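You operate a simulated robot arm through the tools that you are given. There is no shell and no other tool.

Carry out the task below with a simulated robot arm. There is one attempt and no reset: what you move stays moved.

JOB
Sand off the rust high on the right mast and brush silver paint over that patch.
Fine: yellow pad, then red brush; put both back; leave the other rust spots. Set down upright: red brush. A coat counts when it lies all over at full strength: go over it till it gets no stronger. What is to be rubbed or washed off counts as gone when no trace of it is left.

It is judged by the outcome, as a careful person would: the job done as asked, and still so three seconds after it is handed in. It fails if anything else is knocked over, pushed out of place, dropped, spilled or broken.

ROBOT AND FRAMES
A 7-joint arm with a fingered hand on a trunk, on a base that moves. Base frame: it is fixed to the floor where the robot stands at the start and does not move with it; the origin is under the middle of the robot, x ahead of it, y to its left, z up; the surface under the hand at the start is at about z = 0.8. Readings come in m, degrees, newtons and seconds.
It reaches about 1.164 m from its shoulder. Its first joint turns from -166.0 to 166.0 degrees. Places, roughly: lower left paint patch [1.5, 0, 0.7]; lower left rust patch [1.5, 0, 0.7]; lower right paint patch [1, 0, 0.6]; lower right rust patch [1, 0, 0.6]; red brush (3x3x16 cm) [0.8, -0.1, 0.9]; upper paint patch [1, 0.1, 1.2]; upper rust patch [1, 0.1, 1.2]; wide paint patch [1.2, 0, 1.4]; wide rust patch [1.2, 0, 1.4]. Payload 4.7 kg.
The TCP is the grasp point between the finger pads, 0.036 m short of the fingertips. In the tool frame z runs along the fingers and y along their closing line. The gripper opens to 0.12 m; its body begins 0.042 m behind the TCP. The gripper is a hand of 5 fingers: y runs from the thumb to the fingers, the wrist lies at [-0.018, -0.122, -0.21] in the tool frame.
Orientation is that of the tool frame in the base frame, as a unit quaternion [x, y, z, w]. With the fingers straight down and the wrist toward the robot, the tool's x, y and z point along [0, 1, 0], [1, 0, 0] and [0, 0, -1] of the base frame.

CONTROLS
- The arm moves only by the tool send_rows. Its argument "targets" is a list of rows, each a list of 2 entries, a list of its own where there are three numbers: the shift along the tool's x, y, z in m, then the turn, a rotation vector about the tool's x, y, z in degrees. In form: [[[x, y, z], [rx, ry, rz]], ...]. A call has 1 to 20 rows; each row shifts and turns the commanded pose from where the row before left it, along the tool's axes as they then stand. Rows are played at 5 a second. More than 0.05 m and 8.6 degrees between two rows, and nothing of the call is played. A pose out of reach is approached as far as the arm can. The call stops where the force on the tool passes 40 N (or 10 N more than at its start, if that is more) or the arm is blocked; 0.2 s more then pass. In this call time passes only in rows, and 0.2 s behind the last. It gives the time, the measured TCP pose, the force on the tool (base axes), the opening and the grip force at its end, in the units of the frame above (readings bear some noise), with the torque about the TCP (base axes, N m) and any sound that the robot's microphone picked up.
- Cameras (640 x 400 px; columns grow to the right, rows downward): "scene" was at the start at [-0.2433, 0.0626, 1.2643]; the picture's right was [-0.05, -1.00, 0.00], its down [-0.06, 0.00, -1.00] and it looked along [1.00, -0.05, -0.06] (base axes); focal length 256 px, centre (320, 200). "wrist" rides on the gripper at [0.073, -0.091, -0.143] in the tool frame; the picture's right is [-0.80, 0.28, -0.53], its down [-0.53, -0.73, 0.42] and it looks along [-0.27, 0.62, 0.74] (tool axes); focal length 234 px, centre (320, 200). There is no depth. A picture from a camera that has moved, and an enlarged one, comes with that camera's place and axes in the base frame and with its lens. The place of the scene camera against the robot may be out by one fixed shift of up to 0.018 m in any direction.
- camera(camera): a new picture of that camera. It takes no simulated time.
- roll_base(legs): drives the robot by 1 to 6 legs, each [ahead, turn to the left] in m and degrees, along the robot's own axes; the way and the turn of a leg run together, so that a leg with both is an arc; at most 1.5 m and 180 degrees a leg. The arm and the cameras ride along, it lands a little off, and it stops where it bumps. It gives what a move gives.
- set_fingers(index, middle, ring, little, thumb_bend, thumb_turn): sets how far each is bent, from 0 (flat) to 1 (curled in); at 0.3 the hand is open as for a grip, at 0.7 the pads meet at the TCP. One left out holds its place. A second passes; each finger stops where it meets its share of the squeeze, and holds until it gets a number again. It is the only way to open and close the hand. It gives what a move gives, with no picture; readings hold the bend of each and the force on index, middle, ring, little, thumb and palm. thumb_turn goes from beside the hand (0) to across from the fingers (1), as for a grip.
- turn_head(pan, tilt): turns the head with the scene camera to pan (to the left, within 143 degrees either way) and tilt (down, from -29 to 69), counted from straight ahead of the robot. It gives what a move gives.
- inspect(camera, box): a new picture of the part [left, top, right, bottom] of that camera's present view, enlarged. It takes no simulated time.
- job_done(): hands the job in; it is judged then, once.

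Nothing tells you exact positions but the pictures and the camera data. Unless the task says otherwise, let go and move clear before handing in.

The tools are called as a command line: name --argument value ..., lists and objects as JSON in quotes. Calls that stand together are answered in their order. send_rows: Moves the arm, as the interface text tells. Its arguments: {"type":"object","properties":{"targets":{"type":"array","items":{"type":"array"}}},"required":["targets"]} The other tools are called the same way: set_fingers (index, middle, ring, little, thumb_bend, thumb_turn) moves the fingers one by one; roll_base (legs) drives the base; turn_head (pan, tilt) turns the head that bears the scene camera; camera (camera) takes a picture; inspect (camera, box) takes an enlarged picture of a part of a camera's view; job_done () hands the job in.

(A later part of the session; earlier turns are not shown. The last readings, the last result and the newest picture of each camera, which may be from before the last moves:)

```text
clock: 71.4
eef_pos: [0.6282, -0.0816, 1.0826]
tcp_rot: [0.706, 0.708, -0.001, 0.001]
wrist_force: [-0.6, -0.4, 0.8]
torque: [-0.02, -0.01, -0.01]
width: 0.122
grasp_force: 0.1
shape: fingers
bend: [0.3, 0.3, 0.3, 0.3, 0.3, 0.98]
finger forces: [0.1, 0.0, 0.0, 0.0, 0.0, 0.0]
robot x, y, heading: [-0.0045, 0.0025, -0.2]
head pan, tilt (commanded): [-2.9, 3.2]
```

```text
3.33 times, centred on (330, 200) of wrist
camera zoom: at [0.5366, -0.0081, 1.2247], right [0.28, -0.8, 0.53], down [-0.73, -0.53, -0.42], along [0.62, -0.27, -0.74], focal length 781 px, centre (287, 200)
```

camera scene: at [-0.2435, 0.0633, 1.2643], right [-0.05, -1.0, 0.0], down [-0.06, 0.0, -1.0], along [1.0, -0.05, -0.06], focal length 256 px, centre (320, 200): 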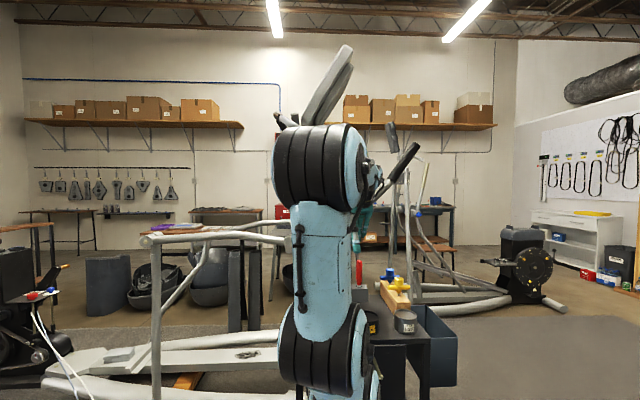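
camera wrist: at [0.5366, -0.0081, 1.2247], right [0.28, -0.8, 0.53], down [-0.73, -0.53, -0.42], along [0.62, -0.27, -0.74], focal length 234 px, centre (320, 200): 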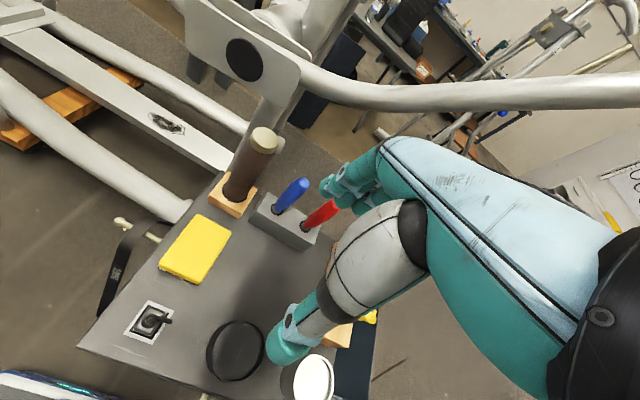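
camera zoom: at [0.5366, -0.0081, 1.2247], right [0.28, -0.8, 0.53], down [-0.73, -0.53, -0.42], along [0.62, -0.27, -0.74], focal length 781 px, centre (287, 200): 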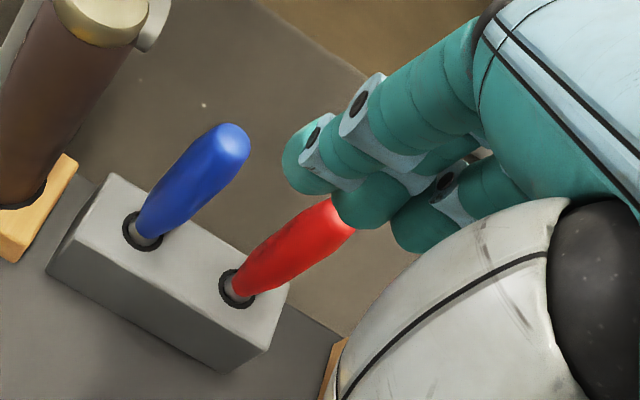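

The red handle is about 2.5 cm thick, standing upright at about (0.770, −0.135) and reaching z ≈ 0.958. I'll lower to the height of its top with the fingers tipped slightly forward, so they pass over it and under the tube.

send_rows --targets '[[[-0.0183, 0, 0.03], [0, 0, 0]], [[-0.0183, 0, 0.03], [0, 0, 0]], [[-0.0183, 0, 0.03], [0, 0, 0]], [[0, 0, 0], [-7, 0, 0]], [[0, 0, 0], [-7, 0, 0]], [[0, 0, 0], [-6, 0, 0]]]'

camera --camera "wrist"

inspect --camera "wrist" --box '[200, 100, 400, 260]'

inspect --camera "scene" --box '[330, 195, 430, 295]'

```text
clock: 72.8
eef_pos: [0.628, -0.1349, 0.9945]
tcp_rot: [0.696, 0.697, 0.122, 0.123]
wrist_force: [0.5, 0.0, 0.2]
torque: [0.0, 0.0, 0.0]
width: 0.1222
grasp_force: 0.0
shape: fingers
bend: [0.3, 0.3, 0.3, 0.3, 0.3, 0.98]
finger forces: [0.0, 0.0, 0.0, 0.0, 0.0, 0.0]
robot x, y, heading: [0.0001, 0.0012, 0.0]
head pan, tilt (commanded): [-2.9, 3.2]
```

```text
taken
camera wrist: at [0.4926, -0.0624, 1.0959], right [0.08, -0.8, 0.59], down [-0.54, -0.53, -0.65], along [0.84, -0.27, -0.48], focal length 234 px, centre (320, 200)
```

wrist: 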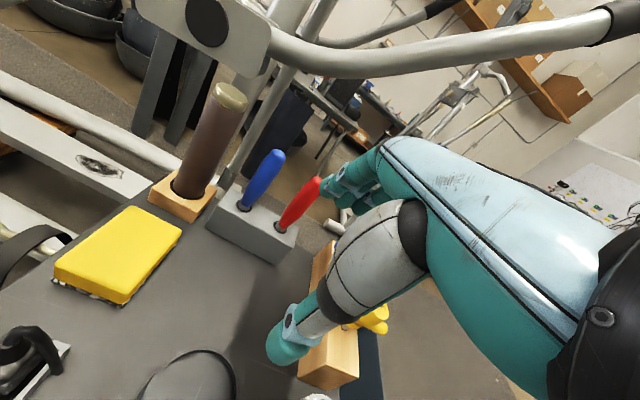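

```text
2.50 times, centred on (300, 180) of wrist
camera zoom: at [0.4926, -0.0624, 1.0959], right [0.08, -0.8, 0.59], down [-0.54, -0.53, -0.65], along [0.84, -0.27, -0.48], focal length 585 px, centre (370, 250)
```

zoom: 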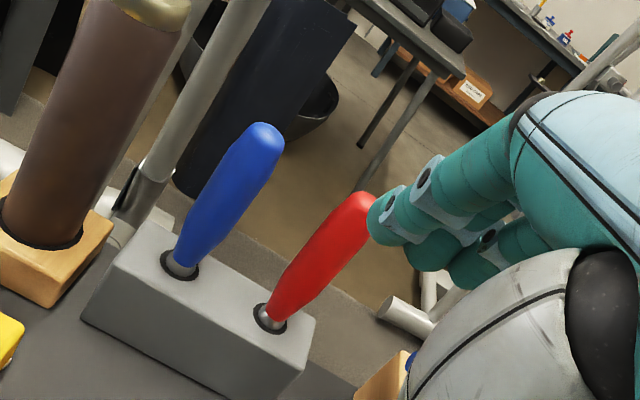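

```text
4.00 times, centred on (380, 245) of scene
camera zoom: at [-0.2433, 0.0633, 1.2643], right [-0.05, -1.0, 0.0], down [-0.06, 0.0, -1.0], along [1.0, -0.05, -0.06], focal length 1024 px, centre (80, 20)
```

zoom: 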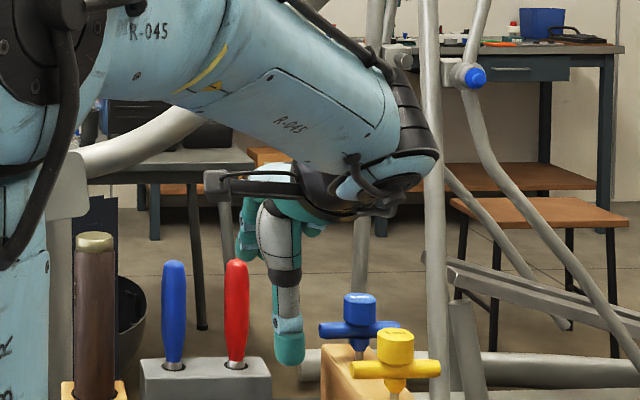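

send_rows --targets '[[[0.0005, 0.0324, 0.0118], [0, 0, 0]], [[0.0005, 0.0324, 0.0118], [0, 0, 0]], [[0.0005, 0.0324, 0.0118], [0, 0, 0]]]'

inspect --camera "wrist" --box '[220, 100, 420, 300]'

inspect --camera "scene" --box '[330, 195, 430, 295]'

```text
clock: 73.6
eef_pos: [0.7308, -0.1335, 0.995]
tcp_rot: [0.696, 0.697, 0.122, 0.121]
wrist_force: [-0.7, -0.3, 0.5]
torque: [-0.02, 0.01, 0.0]
width: 0.1224
grasp_force: 0.1
shape: fingers
bend: [0.3, 0.3, 0.3, 0.3, 0.3, 0.98]
finger forces: [0.0, 0.0, 0.0, 0.0, 0.1, 0.0]
robot x, y, heading: [-0.0028, 0.0021, -0.2]
head pan, tilt (commanded): [-2.9, 3.2]
```

```text
2.00 times, centred on (320, 200) of wrist
camera zoom: at [0.5958, -0.0608, 1.0969], right [0.08, -0.8, 0.59], down [-0.54, -0.53, -0.65], along [0.84, -0.27, -0.48], focal length 468 px, centre (320, 200)
```

zoom: 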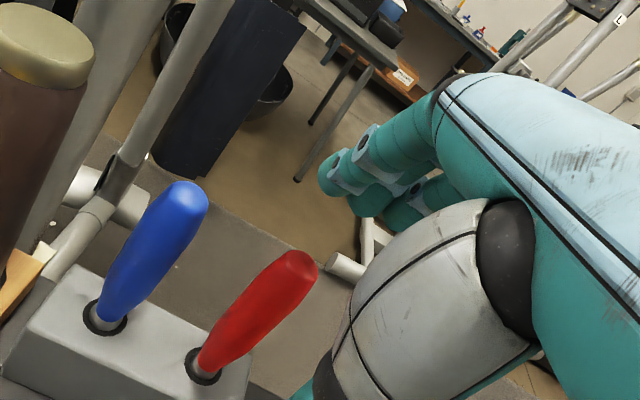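

```text
4.00 times, centred on (380, 245) of scene
camera zoom: at [-0.2436, 0.0633, 1.2643], right [-0.05, -1.0, 0.0], down [-0.06, 0.0, -1.0], along [1.0, -0.05, -0.06], focal length 1024 px, centre (80, 20)
```

zoom: 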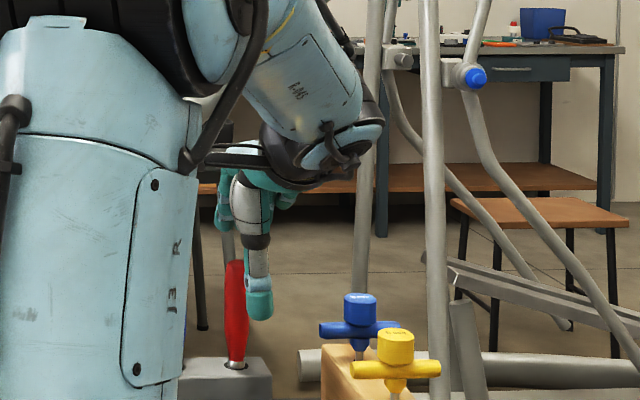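

send_rows --targets '[[[0.001, 0.034, 0.0124], [0, 0, 0]], [[0, -0.005, 0.014], [7, 0, 0]], [[0, -0.0034, 0.0146], [7, 0, 0]], [[0, -0.0016, 0.015], [6, 0, 0]]]'

inspect --camera "wrist" --box '[220, 120, 420, 320]'

inspect --camera "scene" --box '[330, 195, 430, 295]'

```text
clock: 74.6
eef_pos: [0.7664, -0.1331, 0.9488]
tcp_rot: [0.707, 0.707, -0.001, -0.001]
wrist_force: [0.7, -0.5, 0.7]
torque: [0.0, 0.02, 0.0]
width: 0.1223
grasp_force: 0.0
shape: fingers
bend: [0.3, 0.3, 0.3, 0.3, 0.3, 0.98]
finger forces: [0.1, 0.0, 0.1, 0.0, 0.0, 0.0]
robot x, y, heading: [0.0021, -0.0003, 0.1]
head pan, tilt (commanded): [-2.9, 3.2]
```

```text
2.00 times, centred on (320, 220) of wrist
camera zoom: at [0.6755, -0.0595, 1.0909], right [0.28, -0.8, 0.52], down [-0.73, -0.53, -0.42], along [0.62, -0.27, -0.74], focal length 468 px, centre (320, 160)
```

zoom: 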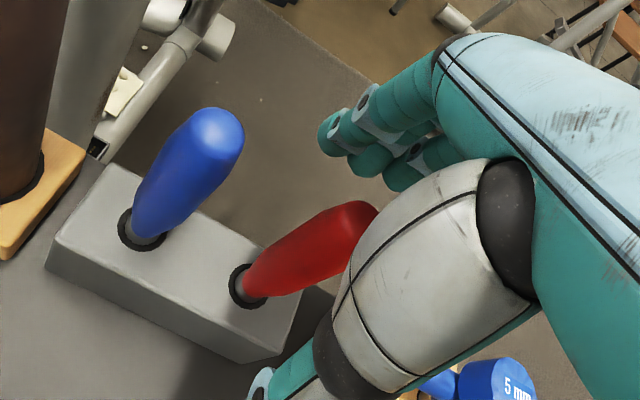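

```text
4.00 times, centred on (380, 245) of scene
camera zoom: at [-0.2435, 0.0633, 1.2643], right [-0.05, -1.0, 0.0], down [-0.06, 0.0, -1.0], along [1.0, -0.05, -0.06], focal length 1024 px, centre (80, 20)
```

zoom: 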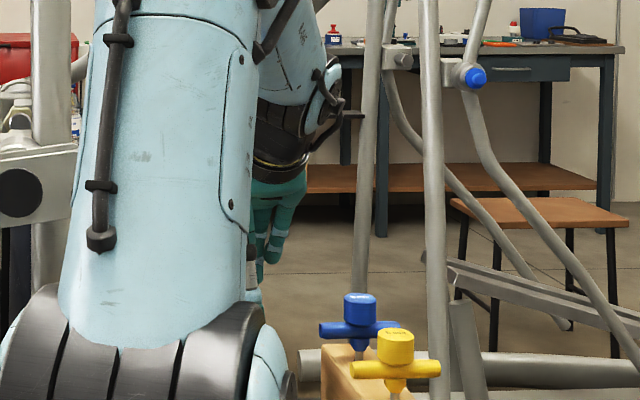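

The brush is centred between thumb and fingers. I'll lower a little more and close the thumb, index and middle on the handle.

send_rows --targets '[[[0, 0.001, 0.012], [0, 0, 0]], [[0, 0, 0.009], [0, 0, 0]]]'

set_fingers --index 0.75 --middle 0.75 --ring 0.6 --little 0.6 --thumb_bend 0.75

camera --camera "wrist"

inspect --camera "wrist" --box '[220, 120, 420, 320]'

```text
clock: 75.2
eef_pos: [0.7684, -0.1326, 0.9275]
tcp_rot: [0.706, 0.708, 0.0, 0.0]
wrist_force: [0.1, 0.4, 0.9]
torque: [-0.04, 0.02, -0.02]
width: 0.122
grasp_force: 0.0
shape: fingers
bend: [0.3, 0.3, 0.3, 0.3, 0.3, 0.98]
finger forces: [0.0, 0.0, 0.1, 0.0, 0.0, 0.1]
robot x, y, heading: [-0.0025, 0.0009, -0.3]
head pan, tilt (commanded): [-2.9, 3.2]
```

```text
clock: 76.2
eef_pos: [0.7685, -0.1321, 0.9277]
tcp_rot: [0.706, 0.708, -0.001, -0.001]
wrist_force: [0.4, -0.7, -0.7]
torque: [-0.02, 0.0, 0.01]
width: 0.0161
grasp_force: 15.0
shape: fingers
bend: [0.71, 0.71, 0.6, 0.6, 0.67, 0.95]
finger forces: [7.8, 8.0, 0.1, 0.1, 14.5, 0.1]
robot x, y, heading: [-0.0029, -0.0029, 0.1]
head pan, tilt (commanded): [-2.9, 3.2]
```

```text
taken
camera wrist: at [0.6768, -0.0593, 1.0697], right [0.28, -0.8, 0.52], down [-0.73, -0.53, -0.42], along [0.62, -0.27, -0.74], focal length 234 px, centre (320, 200)
```

wrist: 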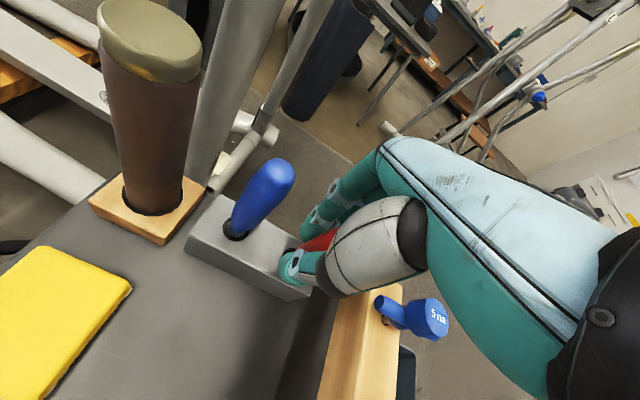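

```text
2.00 times, centred on (320, 220) of wrist
camera zoom: at [0.6768, -0.0593, 1.0697], right [0.28, -0.8, 0.52], down [-0.73, -0.53, -0.42], along [0.62, -0.27, -0.74], focal length 468 px, centre (320, 160)
```

zoom: 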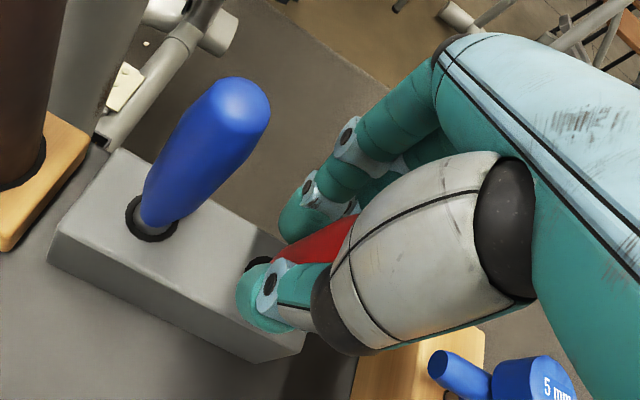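

Gripped at 15 N. I'll lift the brush straight out of its hole, staying below the tube, then back away toward the robot.

send_rows --targets '[[[0, 0, -0.01], [0, 0, 0]], [[0, 0, -0.02], [0, 0, 0]], [[0, 0, -0.025], [0, 0, 0]], [[0, 0, -0.022], [0, 0, 0]]]'

camera --camera "wrist"

inspect --camera "wrist" --box '[180, 160, 380, 360]'

```text
clock: 77.2
eef_pos: [0.7687, -0.1319, 1.0037]
tcp_rot: [0.707, 0.707, -0.001, -0.001]
wrist_force: [0.8, -0.1, -0.4]
torque: [-0.01, 0.03, 0.02]
width: 0.0158
grasp_force: 15.3
shape: fingers
bend: [0.71, 0.71, 0.6, 0.6, 0.67, 0.95]
finger forces: [8.1, 8.2, 0.0, 0.0, 14.4, 0.0]
robot x, y, heading: [0.0001, 0.004, 0.0]
head pan, tilt (commanded): [-2.9, 3.2]
```

```text
taken
camera wrist: at [0.6766, -0.0597, 1.1473], right [0.28, -0.8, 0.53], down [-0.73, -0.53, -0.42], along [0.62, -0.27, -0.74], focal length 234 px, centre (320, 200)
```

wrist: 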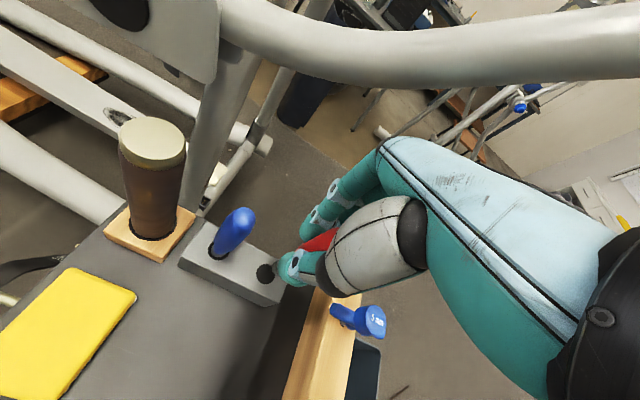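

```text
2.00 times, centred on (280, 260) of wrist
camera zoom: at [0.6766, -0.0597, 1.1473], right [0.28, -0.8, 0.53], down [-0.73, -0.53, -0.42], along [0.62, -0.27, -0.74], focal length 468 px, centre (400, 80)
```

zoom: 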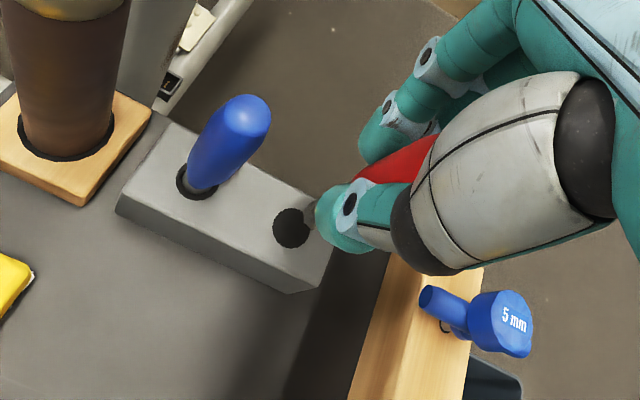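

send_rows --targets '[[[0, 0, -0.008], [0, 0, 0]], [[0, -0.01, 0], [0, 0, 0]]]'

inspect --camera "wrist" --box '[180, 160, 380, 360]'

```text
clock: 77.8
eef_pos: [0.7586, -0.1307, 1.0125]
tcp_rot: [0.707, 0.708, -0.001, 0.0]
wrist_force: [-0.6, 0.6, -0.3]
torque: [0.0, -0.03, 0.0]
width: 0.0159
grasp_force: 15.2
shape: fingers
bend: [0.71, 0.71, 0.6, 0.6, 0.67, 0.95]
finger forces: [8.1, 8.2, 0.1, 0.0, 14.5, 0.0]
robot x, y, heading: [0.003, 0.0, 0.0]
head pan, tilt (commanded): [-2.9, 3.2]
```

```text
2.00 times, centred on (280, 260) of wrist
camera zoom: at [0.6672, -0.0595, 1.1554], right [0.28, -0.8, 0.53], down [-0.73, -0.53, -0.42], along [0.62, -0.27, -0.74], focal length 468 px, centre (400, 80)
```

zoom: 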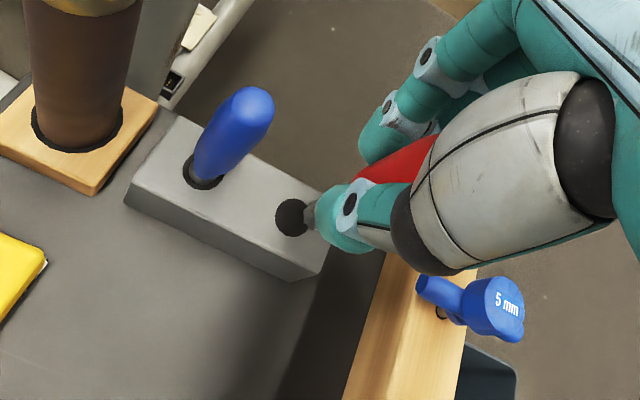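

send_rows --targets '[[[0, -0.02, 0], [0, 0, 0]], [[0, -0.02, 0], [0, 0, 0]]]'

inspect --camera "wrist" --box '[180, 160, 380, 360]'

```text
clock: 78.4
eef_pos: [0.7174, -0.1329, 1.0126]
tcp_rot: [0.707, 0.707, -0.002, -0.001]
wrist_force: [0.1, -0.4, -0.4]
torque: [0.02, -0.01, -0.01]
width: 0.0156
grasp_force: 15.4
shape: fingers
bend: [0.71, 0.71, 0.6, 0.6, 0.67, 0.95]
finger forces: [8.0, 8.3, 0.1, 0.0, 14.5, 0.0]
robot x, y, heading: [0.0005, 0.0051, 0.1]
head pan, tilt (commanded): [-2.9, 3.2]
```

```text
2.00 times, centred on (280, 260) of wrist
camera zoom: at [0.6272, -0.0598, 1.1544], right [0.28, -0.8, 0.52], down [-0.73, -0.53, -0.42], along [0.62, -0.27, -0.74], focal length 468 px, centre (400, 80)
```

zoom: 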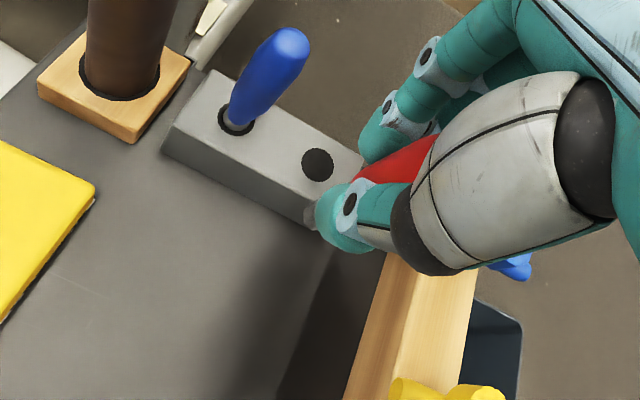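

The brush is clear of its hole, with its tip about 12 cm beyond the TCP. I'll move up and back, and look for the silver pot.

send_rows --targets '[[[0, -0.035, -0.02], [0, 0, 0]], [[0, -0.035, -0.02], [0, 0, 0]], [[0, -0.035, -0.02], [0, 0, 0]], [[0, -0.035, -0.02], [0, 0, 0]]]'

camera --camera "wrist"

inspect --camera "wrist" --box '[160, 220, 380, 400]'

inspect --camera "scene" --box '[340, 210, 440, 350]'

```text
clock: 79.4
eef_pos: [0.5783, -0.1315, 1.0918]
tcp_rot: [0.707, 0.707, -0.001, -0.001]
wrist_force: [0.7, -0.1, -0.6]
torque: [0.02, 0.01, 0.0]
width: 0.0155
grasp_force: 16.2
shape: fingers
bend: [0.71, 0.71, 0.6, 0.6, 0.67, 0.95]
finger forces: [8.1, 8.5, 0.0, 0.0, 14.6, 0.0]
robot x, y, heading: [-0.0038, 0.001, -0.0]
head pan, tilt (commanded): [-2.9, 3.2]
```

```text
taken
camera wrist: at [0.4873, -0.0591, 1.2346], right [0.28, -0.8, 0.52], down [-0.73, -0.53, -0.42], along [0.62, -0.27, -0.74], focal length 234 px, centre (320, 200)
```

wrist: 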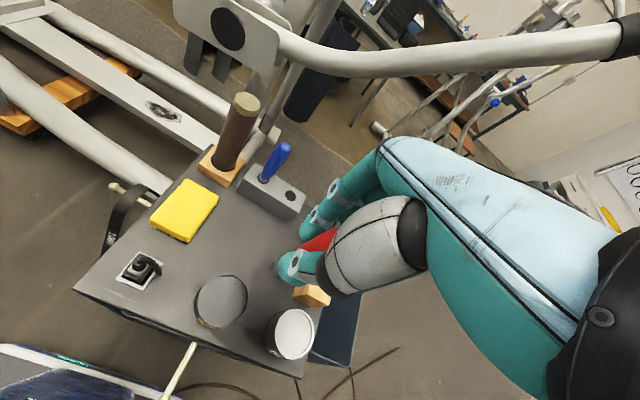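

```text
2.22 times, centred on (270, 310) of wrist
camera zoom: at [0.4873, -0.0591, 1.2346], right [0.28, -0.8, 0.52], down [-0.73, -0.53, -0.42], along [0.62, -0.27, -0.74], focal length 520 px, centre (431, -44)
```

zoom: 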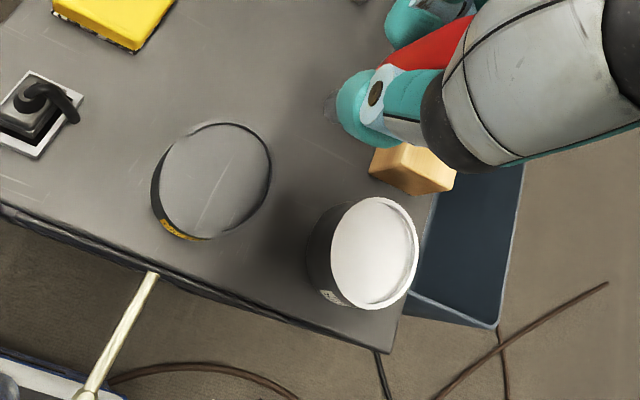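

```text
2.86 times, centred on (390, 280) of scene
camera zoom: at [-0.243, 0.0632, 1.2644], right [-0.05, -1.0, 0.0], down [-0.06, 0.0, -1.0], along [1.0, -0.05, -0.06], focal length 732 px, centre (120, -29)
```

zoom: 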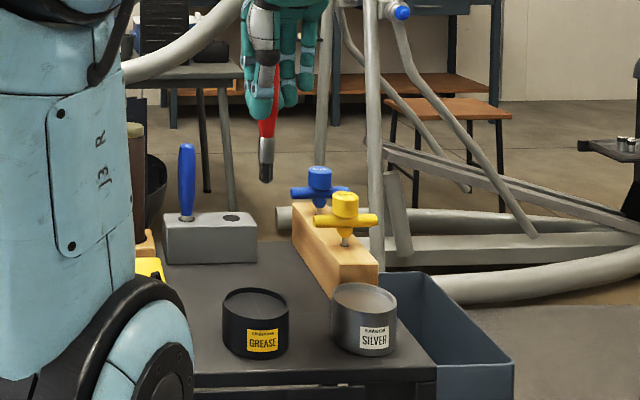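

The scene view shows the brush hanging straight, bristles down, and the SILVER pot centred at about (0.550, −0.234) with its rim at about 0.862. I'll move above it and check alignment.

send_rows --targets '[[[-0.0348, -0.01, 0.01], [0, 0, 0]], [[-0.0348, -0.01, 0.01], [0, 0, 0]], [[-0.0348, -0.01, 0.01], [0, 0, 0]]]'

inspect --camera "wrist" --box '[200, 200, 400, 400]'

inspect --camera "scene" --box '[350, 210, 450, 350]'

```text
clock: 80.2
eef_pos: [0.5483, -0.2359, 1.0624]
tcp_rot: [0.706, 0.708, -0.001, -0.001]
wrist_force: [-0.8, 0.7, 0.8]
torque: [0.0, -0.01, 0.0]
width: 0.0154
grasp_force: 15.8
shape: fingers
bend: [0.71, 0.72, 0.6, 0.6, 0.67, 0.95]
finger forces: [8.2, 8.7, 0.0, 0.0, 14.5, 0.1]
robot x, y, heading: [0.0033, 0.0014, -0.1]
head pan, tilt (commanded): [-2.9, 3.2]
```

```text
2.00 times, centred on (300, 300) of wrist
camera zoom: at [0.4563, -0.1629, 1.2047], right [0.28, -0.8, 0.53], down [-0.73, -0.53, -0.42], along [0.62, -0.27, -0.74], focal length 468 px, centre (360, 0)
```

zoom: 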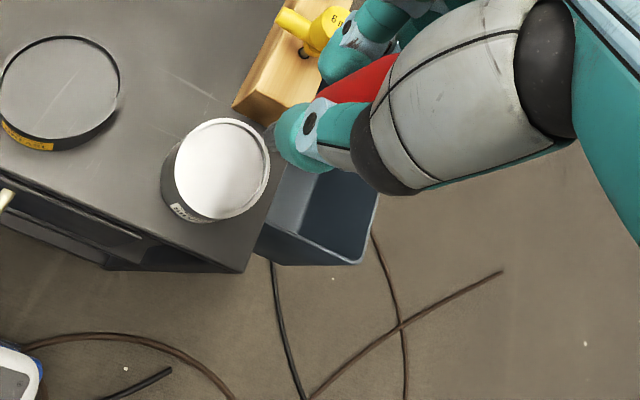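

```text
2.86 times, centred on (400, 280) of scene
camera zoom: at [-0.2435, 0.0634, 1.2643], right [-0.05, -1.0, 0.0], down [-0.06, 0.0, -1.0], along [1.0, -0.05, -0.06], focal length 732 px, centre (91, -29)
```

zoom: 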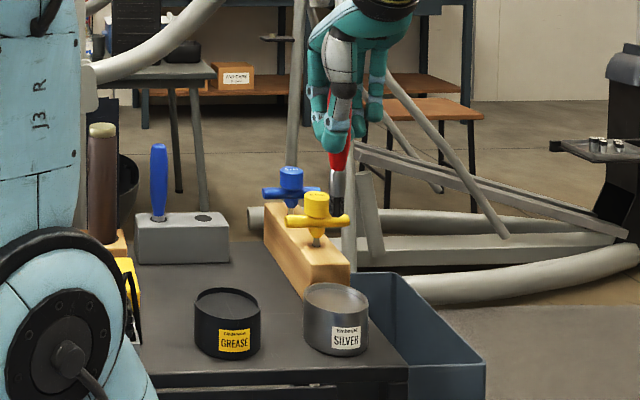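

The brush is aligned over the silver pot. I'll lower it into the paint.

send_rows --targets '[[[0, -0.002, 0.04], [0, 0, 0]], [[0, 0, 0.035], [0, 0, 0]], [[0, 0, 0.02], [0, 0, 0]]]'

inspect --camera "scene" --box '[370, 250, 440, 340]'

inspect --camera "wrist" --box '[200, 200, 400, 400]'

```text
clock: 81.0
eef_pos: [0.5471, -0.2365, 0.9682]
tcp_rot: [0.706, 0.708, 0.0, -0.001]
wrist_force: [-0.7, 0.7, -0.8]
torque: [-0.05, -0.01, 0.0]
width: 0.0152
grasp_force: 16.1
shape: fingers
bend: [0.72, 0.72, 0.6, 0.6, 0.67, 0.95]
finger forces: [8.3, 9.0, 0.1, 0.0, 14.8, 0.0]
robot x, y, heading: [-0.0007, 0.0002, -0.1]
head pan, tilt (commanded): [-2.9, 3.2]
```

```text
4.44 times, centred on (405, 295) of scene
camera zoom: at [-0.2434, 0.0633, 1.2643], right [-0.05, -1.0, 0.0], down [-0.06, 0.0, -1.0], along [1.0, -0.05, -0.06], focal length 1138 px, centre (-58, -222)
```

zoom: 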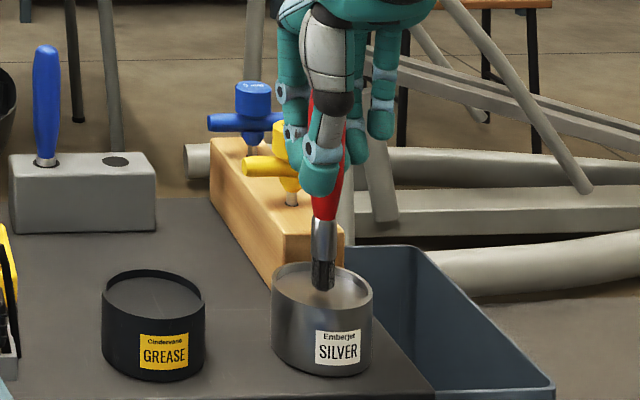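

```text
2.00 times, centred on (300, 300) of wrist
camera zoom: at [0.4547, -0.1636, 1.1093], right [0.28, -0.8, 0.53], down [-0.73, -0.53, -0.42], along [0.62, -0.27, -0.74], focal length 468 px, centre (360, 0)
```

zoom: 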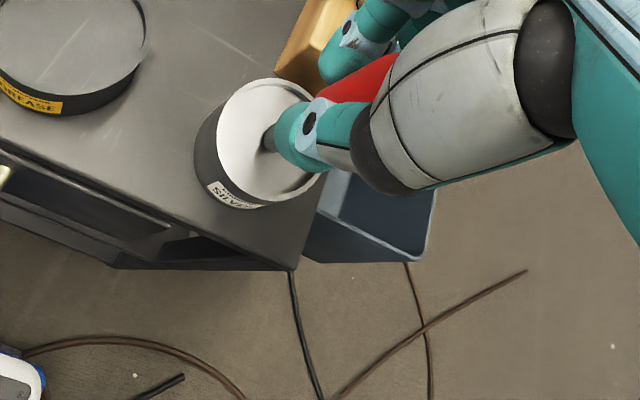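

The tip is inside the rim, so I'll lower it about 2 cm more to load the bristles.

send_rows --targets '[[[0, 0, 0.008], [0, 0, 0]], [[0, 0, 0.007], [0, 0, 0]], [[0, 0, 0.005], [0, 0, 0]]]'

inspect --camera "scene" --box '[370, 250, 440, 340]'

```text
clock: 81.8
eef_pos: [0.5451, -0.2363, 0.9465]
tcp_rot: [0.707, 0.707, -0.001, -0.002]
wrist_force: [0.1, -0.5, 0.7]
torque: [-0.01, -0.04, 0.02]
width: 0.0
grasp_force: 0.0
shape: fingers
bend: [0.75, 0.75, 0.6, 0.6, 0.71, 0.95]
finger forces: [0.0, 0.0, 0.0, 0.0, 0.0, 0.0]
robot x, y, heading: [-0.0033, 0.001, -0.1]
head pan, tilt (commanded): [-2.9, 3.2]
```

```text
4.44 times, centred on (405, 295) of scene
camera zoom: at [-0.2434, 0.0633, 1.2643], right [-0.05, -1.0, 0.0], down [-0.06, 0.0, -1.0], along [1.0, -0.05, -0.06], focal length 1138 px, centre (-58, -222)
```

zoom: 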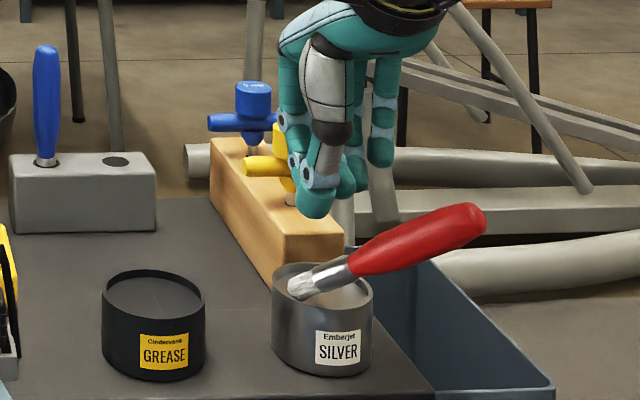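

The brush slipped out of the pinch and is now leaning in the pot. I'll look at it from both cameras before any more time passes.

camera --camera "wrist"

inspect --camera "wrist" --box '[200, 200, 400, 400]'

camera --camera "scene"

inspect --camera "scene" --box '[385, 275, 435, 325]'

```text
taken
camera wrist: at [0.4547, -0.1642, 1.089], right [0.28, -0.8, 0.52], down [-0.73, -0.53, -0.42], along [0.62, -0.26, -0.74], focal length 234 px, centre (320, 200)
```

wrist: 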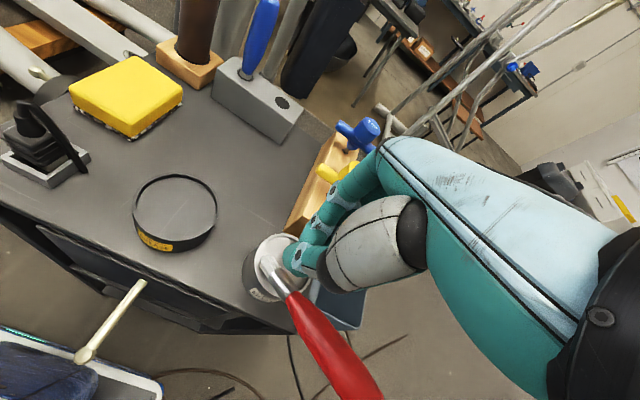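

```text
2.00 times, centred on (300, 300) of wrist
camera zoom: at [0.4547, -0.1642, 1.089], right [0.28, -0.8, 0.52], down [-0.73, -0.53, -0.42], along [0.62, -0.26, -0.74], focal length 468 px, centre (360, 0)
```

zoom: 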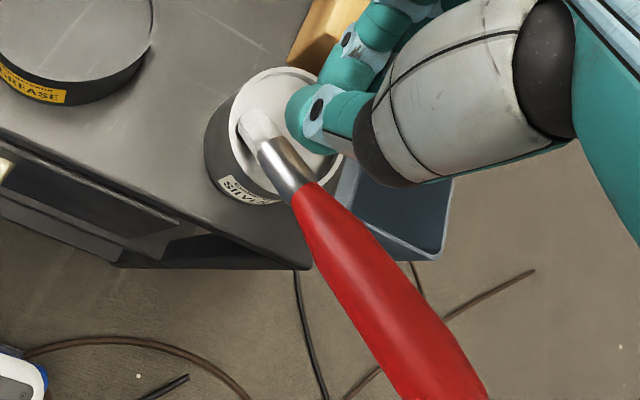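

```text
taken
camera scene: at [-0.2434, 0.0633, 1.2643], right [-0.05, -1.0, 0.0], down [-0.06, 0.0, -1.0], along [1.0, -0.05, -0.06], focal length 256 px, centre (320, 200)
```

scene: 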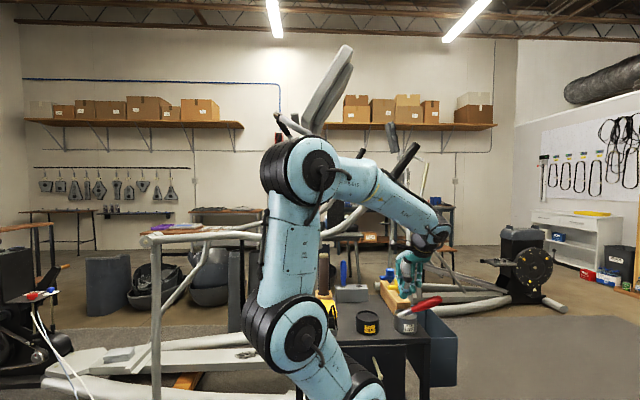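

```text
8.00 times, centred on (410, 300) of scene
camera zoom: at [-0.2434, 0.0633, 1.2643], right [-0.05, -1.0, 0.0], down [-0.06, 0.0, -1.0], along [1.0, -0.05, -0.06], focal length 2049 px, centre (-400, -600)
```

zoom: 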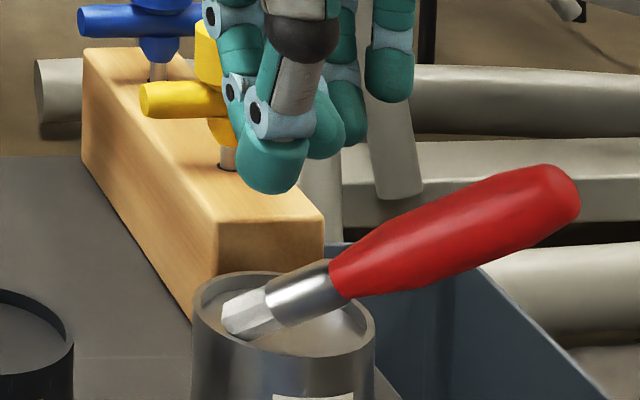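

The brush is out of the hand, its handle leaning over the near-right rim of the pot. I'll raise the hand slightly without touching it and see whether it has come to rest.

send_rows --targets '[[[0, 0, -0.02], [0, 0, 0]]]'

inspect --camera "scene" --box '[370, 250, 440, 340]'

camera --camera "wrist"

camera --camera "scene"

```text
clock: 82.2
eef_pos: [0.546, -0.2376, 0.9661]
tcp_rot: [0.706, 0.708, -0.001, -0.001]
wrist_force: [-0.3, 0.5, 0.0]
torque: [0.02, 0.02, 0.01]
width: 0.0
grasp_force: 0.1
shape: fingers
bend: [0.75, 0.75, 0.6, 0.6, 0.71, 0.95]
finger forces: [0.0, 0.0, 0.0, 0.0, 0.1, 0.0]
robot x, y, heading: [0.0025, 0.0073, 0.1]
head pan, tilt (commanded): [-2.9, 3.2]
```

```text
4.44 times, centred on (405, 295) of scene
camera zoom: at [-0.2433, 0.0633, 1.2643], right [-0.05, -1.0, 0.0], down [-0.06, 0.0, -1.0], along [1.0, -0.05, -0.06], focal length 1138 px, centre (-58, -222)
```

zoom: 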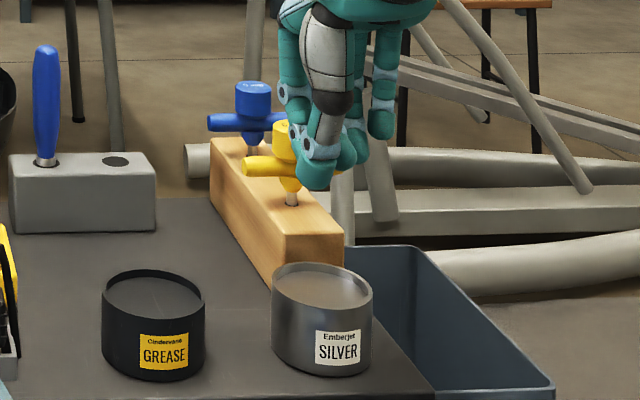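

```text
taken
camera wrist: at [0.455, -0.1642, 1.1095], right [0.28, -0.8, 0.52], down [-0.73, -0.53, -0.42], along [0.62, -0.27, -0.74], focal length 234 px, centre (320, 200)
```

wrist: 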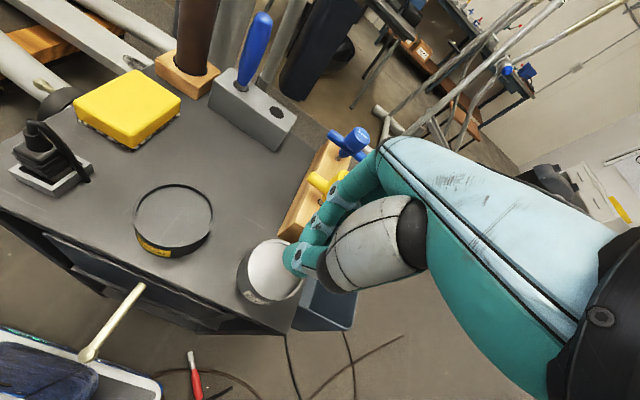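

```text
taken
camera scene: at [-0.2433, 0.0633, 1.2643], right [-0.05, -1.0, 0.0], down [-0.06, 0.0, -1.0], along [1.0, -0.05, -0.06], focal length 256 px, centre (320, 200)
```

scene: 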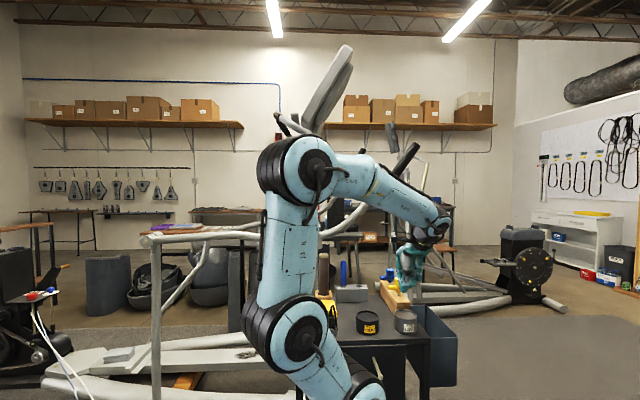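

The brush fell off the pot to the floor between the robot and the table; the pot itself was not disturbed. I'll raise the hand and find exactly where it lies so I can pick it up.

send_rows --targets '[[[0, 0, -0.045], [0, 0, 0]], [[0, 0, -0.045], [0, 0, 0]], [[0, -0.01, -0.045], [0, 0, 0]], [[0, -0.01, -0.045], [0, 0, 0]]]'

camera --camera "wrist"

turn_head --pan -30 --tilt 60

camera --camera "scene"

```text
clock: 83.2
eef_pos: [0.527, -0.2367, 1.147]
tcp_rot: [0.707, 0.707, -0.001, 0.0]
wrist_force: [1.0, -0.3, 0.4]
torque: [0.04, 0.0, 0.0]
width: 0.0
grasp_force: 0.0
shape: fingers
bend: [0.75, 0.75, 0.6, 0.6, 0.71, 0.95]
finger forces: [0.1, 0.0, 0.0, 0.1, 0.0, 0.0]
robot x, y, heading: [-0.0012, -0.0001, 0.1]
head pan, tilt (commanded): [-2.9, 3.2]
```

```text
taken
camera wrist: at [0.4363, -0.1645, 1.2903], right [0.28, -0.8, 0.52], down [-0.73, -0.53, -0.42], along [0.62, -0.27, -0.74], focal length 234 px, centre (320, 200)
```

wrist: 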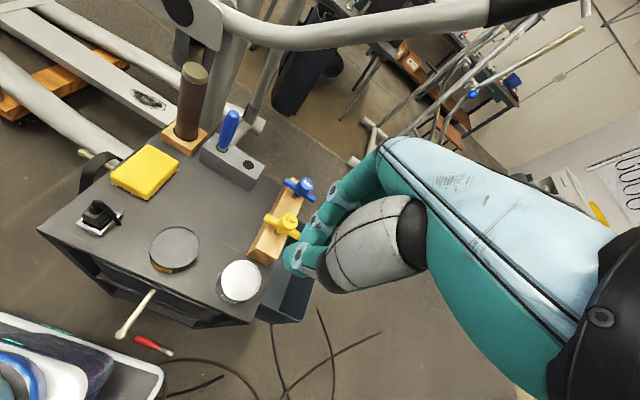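

```text
clock: 84.5
eef_pos: [0.527, -0.2376, 1.1465]
tcp_rot: [0.707, 0.708, 0.0, 0.0]
wrist_force: [-0.1, 0.0, -0.2]
torque: [0.0, 0.02, 0.04]
width: 0.0
grasp_force: 0.2
shape: fingers
bend: [0.75, 0.75, 0.6, 0.6, 0.71, 0.95]
finger forces: [0.1, 0.0, 0.0, 0.1, 0.1, 0.0]
robot x, y, heading: [0.0007, -0.0003, 0.0]
head pan, tilt (commanded): [-30.0, 60.0]
```

```text
taken
camera scene: at [-0.2767, 0.0345, 1.1791], right [-0.5, -0.87, 0.0], down [-0.75, 0.43, -0.5], along [0.43, -0.25, -0.87], focal length 256 px, centre (320, 200)
```

scene: 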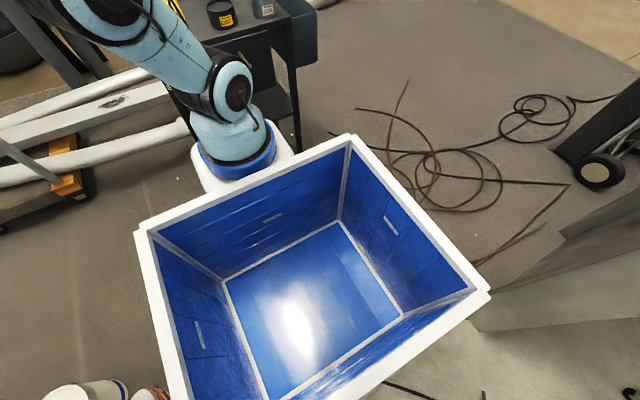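

The brush now lies on the floor at about (0.405, −0.187), along y with the bristles toward −y, right in front of the robot. I need to back the robot up, so first I'll look behind it.

turn_head --pan 140 --tilt 35

camera --camera "scene"

turn_head --pan -140 --tilt 35

camera --camera "scene"

inspect --camera "wrist" --box '[80, 280, 300, 400]'

```text
clock: 87.0
eef_pos: [0.5282, -0.2385, 1.1473]
tcp_rot: [0.707, 0.708, -0.001, 0.0]
wrist_force: [0.2, -0.8, -0.1]
torque: [0.02, -0.03, -0.01]
width: 0.0
grasp_force: 0.1
shape: fingers
bend: [0.75, 0.75, 0.6, 0.6, 0.71, 0.95]
finger forces: [0.1, 0.1, 0.0, 0.1, 0.0, 0.0]
robot x, y, heading: [-0.0036, 0.0026, 0.1]
head pan, tilt (commanded): [140.0, 35.0]
```

```text
taken
camera scene: at [-0.4019, 0.1245, 1.2133], right [0.64, 0.77, 0.0], down [0.44, -0.37, -0.82], along [-0.63, 0.53, -0.57], focal length 256 px, centre (320, 200)
```

scene: 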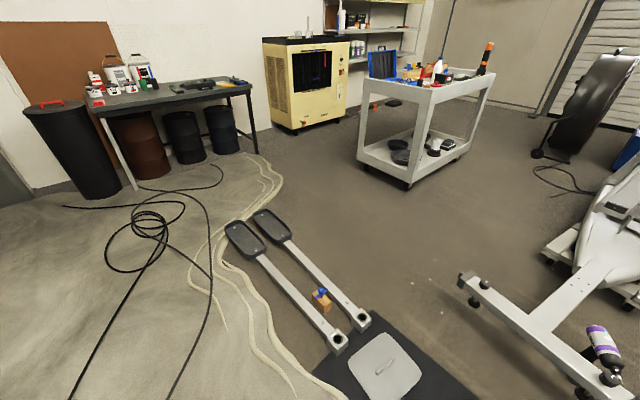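

```text
clock: 90.9
eef_pos: [0.527, -0.2369, 1.1459]
tcp_rot: [0.706, 0.708, -0.001, 0.0]
wrist_force: [0.6, 0.1, -0.8]
torque: [-0.03, 0.0, 0.0]
width: 0.0
grasp_force: 0.1
shape: fingers
bend: [0.75, 0.75, 0.6, 0.6, 0.71, 0.95]
finger forces: [0.1, 0.0, 0.0, 0.0, 0.0, 0.1]
robot x, y, heading: [0.0007, 0.0017, 0.1]
head pan, tilt (commanded): [-140.0, 35.0]
```

```text
taken
camera scene: at [-0.4019, 0.0112, 1.2133], right [-0.64, 0.77, 0.0], down [0.44, 0.37, -0.82], along [-0.63, -0.53, -0.57], focal length 256 px, centre (320, 200)
```

scene: 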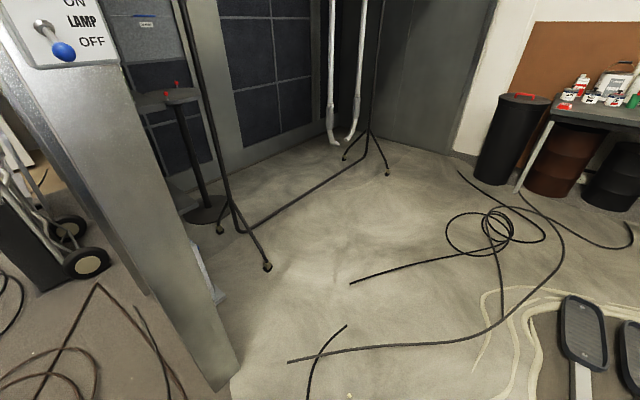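

```text
2.91 times, centred on (190, 340) of wrist
camera zoom: at [0.4362, -0.1645, 1.2896], right [0.28, -0.8, 0.53], down [-0.73, -0.53, -0.42], along [0.62, -0.27, -0.74], focal length 681 px, centre (698, -207)
```

zoom: 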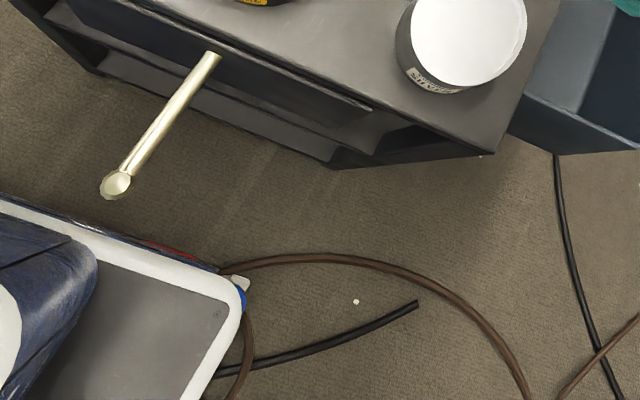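

The floor behind is clear for a short move back. The brush has rolled slowly up to the robot's front edge, so I'll back up now, away from it.

roll_base --legs '[[-0.3, 0]]'

camera --camera "wrist"

```text
clock: 93.0
eef_pos: [0.2265, -0.2371, 1.148]
tcp_rot: [0.706, 0.708, -0.001, -0.001]
wrist_force: [0.7, -0.5, -0.1]
torque: [-0.02, -0.01, 0.02]
width: 0.0
grasp_force: 0.1
shape: fingers
bend: [0.75, 0.75, 0.6, 0.6, 0.71, 0.95]
finger forces: [0.0, 0.1, 0.1, 0.1, 0.0, 0.0]
robot x, y, heading: [-0.3048, -0.0023, -0.1]
head pan, tilt (commanded): [-140.0, 35.0]
```

```text
taken
camera wrist: at [0.1344, -0.1642, 1.2899], right [0.28, -0.8, 0.53], down [-0.73, -0.53, -0.42], along [0.62, -0.27, -0.74], focal length 234 px, centre (320, 200)
```

wrist: 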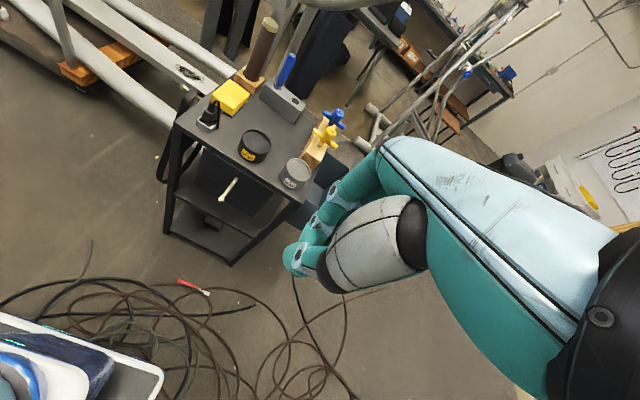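

inspect --camera "wrist" --box '[130, 240, 270, 330]'

turn_head --pan -8 --tilt 40

camera --camera "scene"

inspect --camera "wrist" --box '[130, 240, 270, 330]'

```text
4.44 times, centred on (200, 285) of wrist
camera zoom: at [0.1344, -0.1642, 1.2899], right [0.28, -0.8, 0.53], down [-0.73, -0.53, -0.42], along [0.62, -0.27, -0.74], focal length 1041 px, centre (853, -178)
```

zoom: 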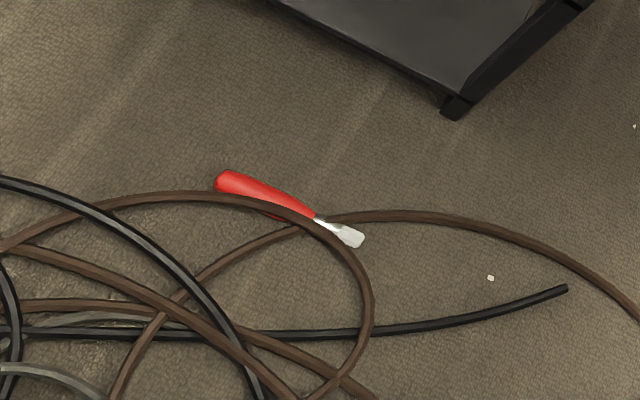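

```text
clock: 95.1
eef_pos: [0.2255, -0.2372, 1.1489]
tcp_rot: [0.706, 0.708, 0.0, -0.001]
wrist_force: [-0.3, -0.1, 0.8]
torque: [-0.05, -0.01, -0.01]
width: 0.0
grasp_force: 0.0
shape: fingers
bend: [0.75, 0.75, 0.6, 0.6, 0.71, 0.95]
finger forces: [0.0, 0.0, 0.1, 0.1, 0.0, 0.1]
robot x, y, heading: [-0.302, -0.001, -0.4]
head pan, tilt (commanded): [-8.0, 40.0]
```

```text
taken
camera scene: at [-0.5523, 0.0536, 1.2057], right [-0.14, -0.99, 0.0], down [-0.64, 0.09, -0.77], along [0.76, -0.11, -0.64], focal length 256 px, centre (320, 200)
```

scene: 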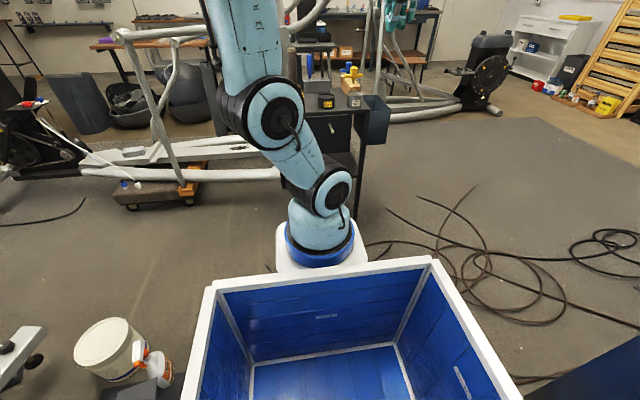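

```text
4.44 times, centred on (200, 285) of wrist
camera zoom: at [0.1344, -0.1642, 1.2899], right [0.28, -0.8, 0.53], down [-0.73, -0.53, -0.42], along [0.62, -0.27, -0.74], focal length 1041 px, centre (853, -178)
```

zoom: 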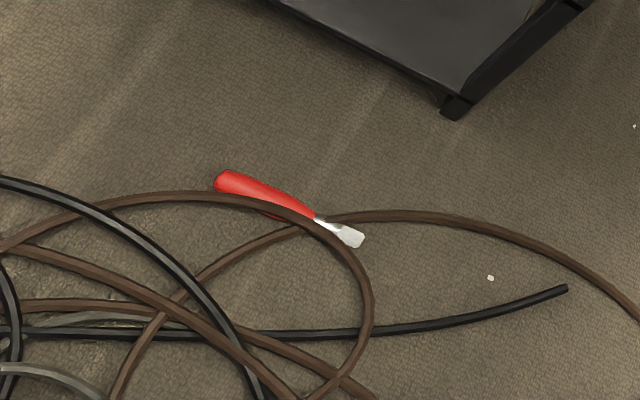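

The brush is at rest: handle end (0.342, −0.128), bristle tip (0.351, −0.279). Before going down I'll check the table's drawer rod, which sticks out nearby.

inspect --camera "wrist" --box '[150, 90, 350, 270]'

inspect --camera "scene" --box '[250, 40, 450, 240]'

```text
2.22 times, centred on (250, 180) of wrist
camera zoom: at [0.1344, -0.1642, 1.2899], right [0.28, -0.8, 0.53], down [-0.73, -0.53, -0.42], along [0.62, -0.27, -0.74], focal length 520 px, centre (476, 244)
```

zoom: 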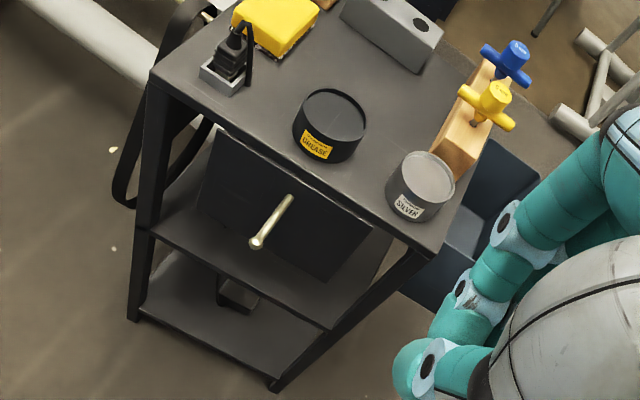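

```text
2.00 times, centred on (350, 140) of scene
camera zoom: at [-0.5523, 0.0536, 1.2057], right [-0.14, -0.99, 0.0], down [-0.64, 0.09, -0.77], along [0.76, -0.11, -0.64], focal length 512 px, centre (260, 320)
```

zoom: 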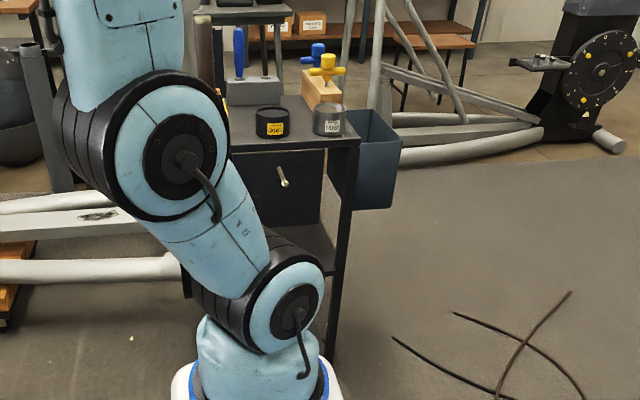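

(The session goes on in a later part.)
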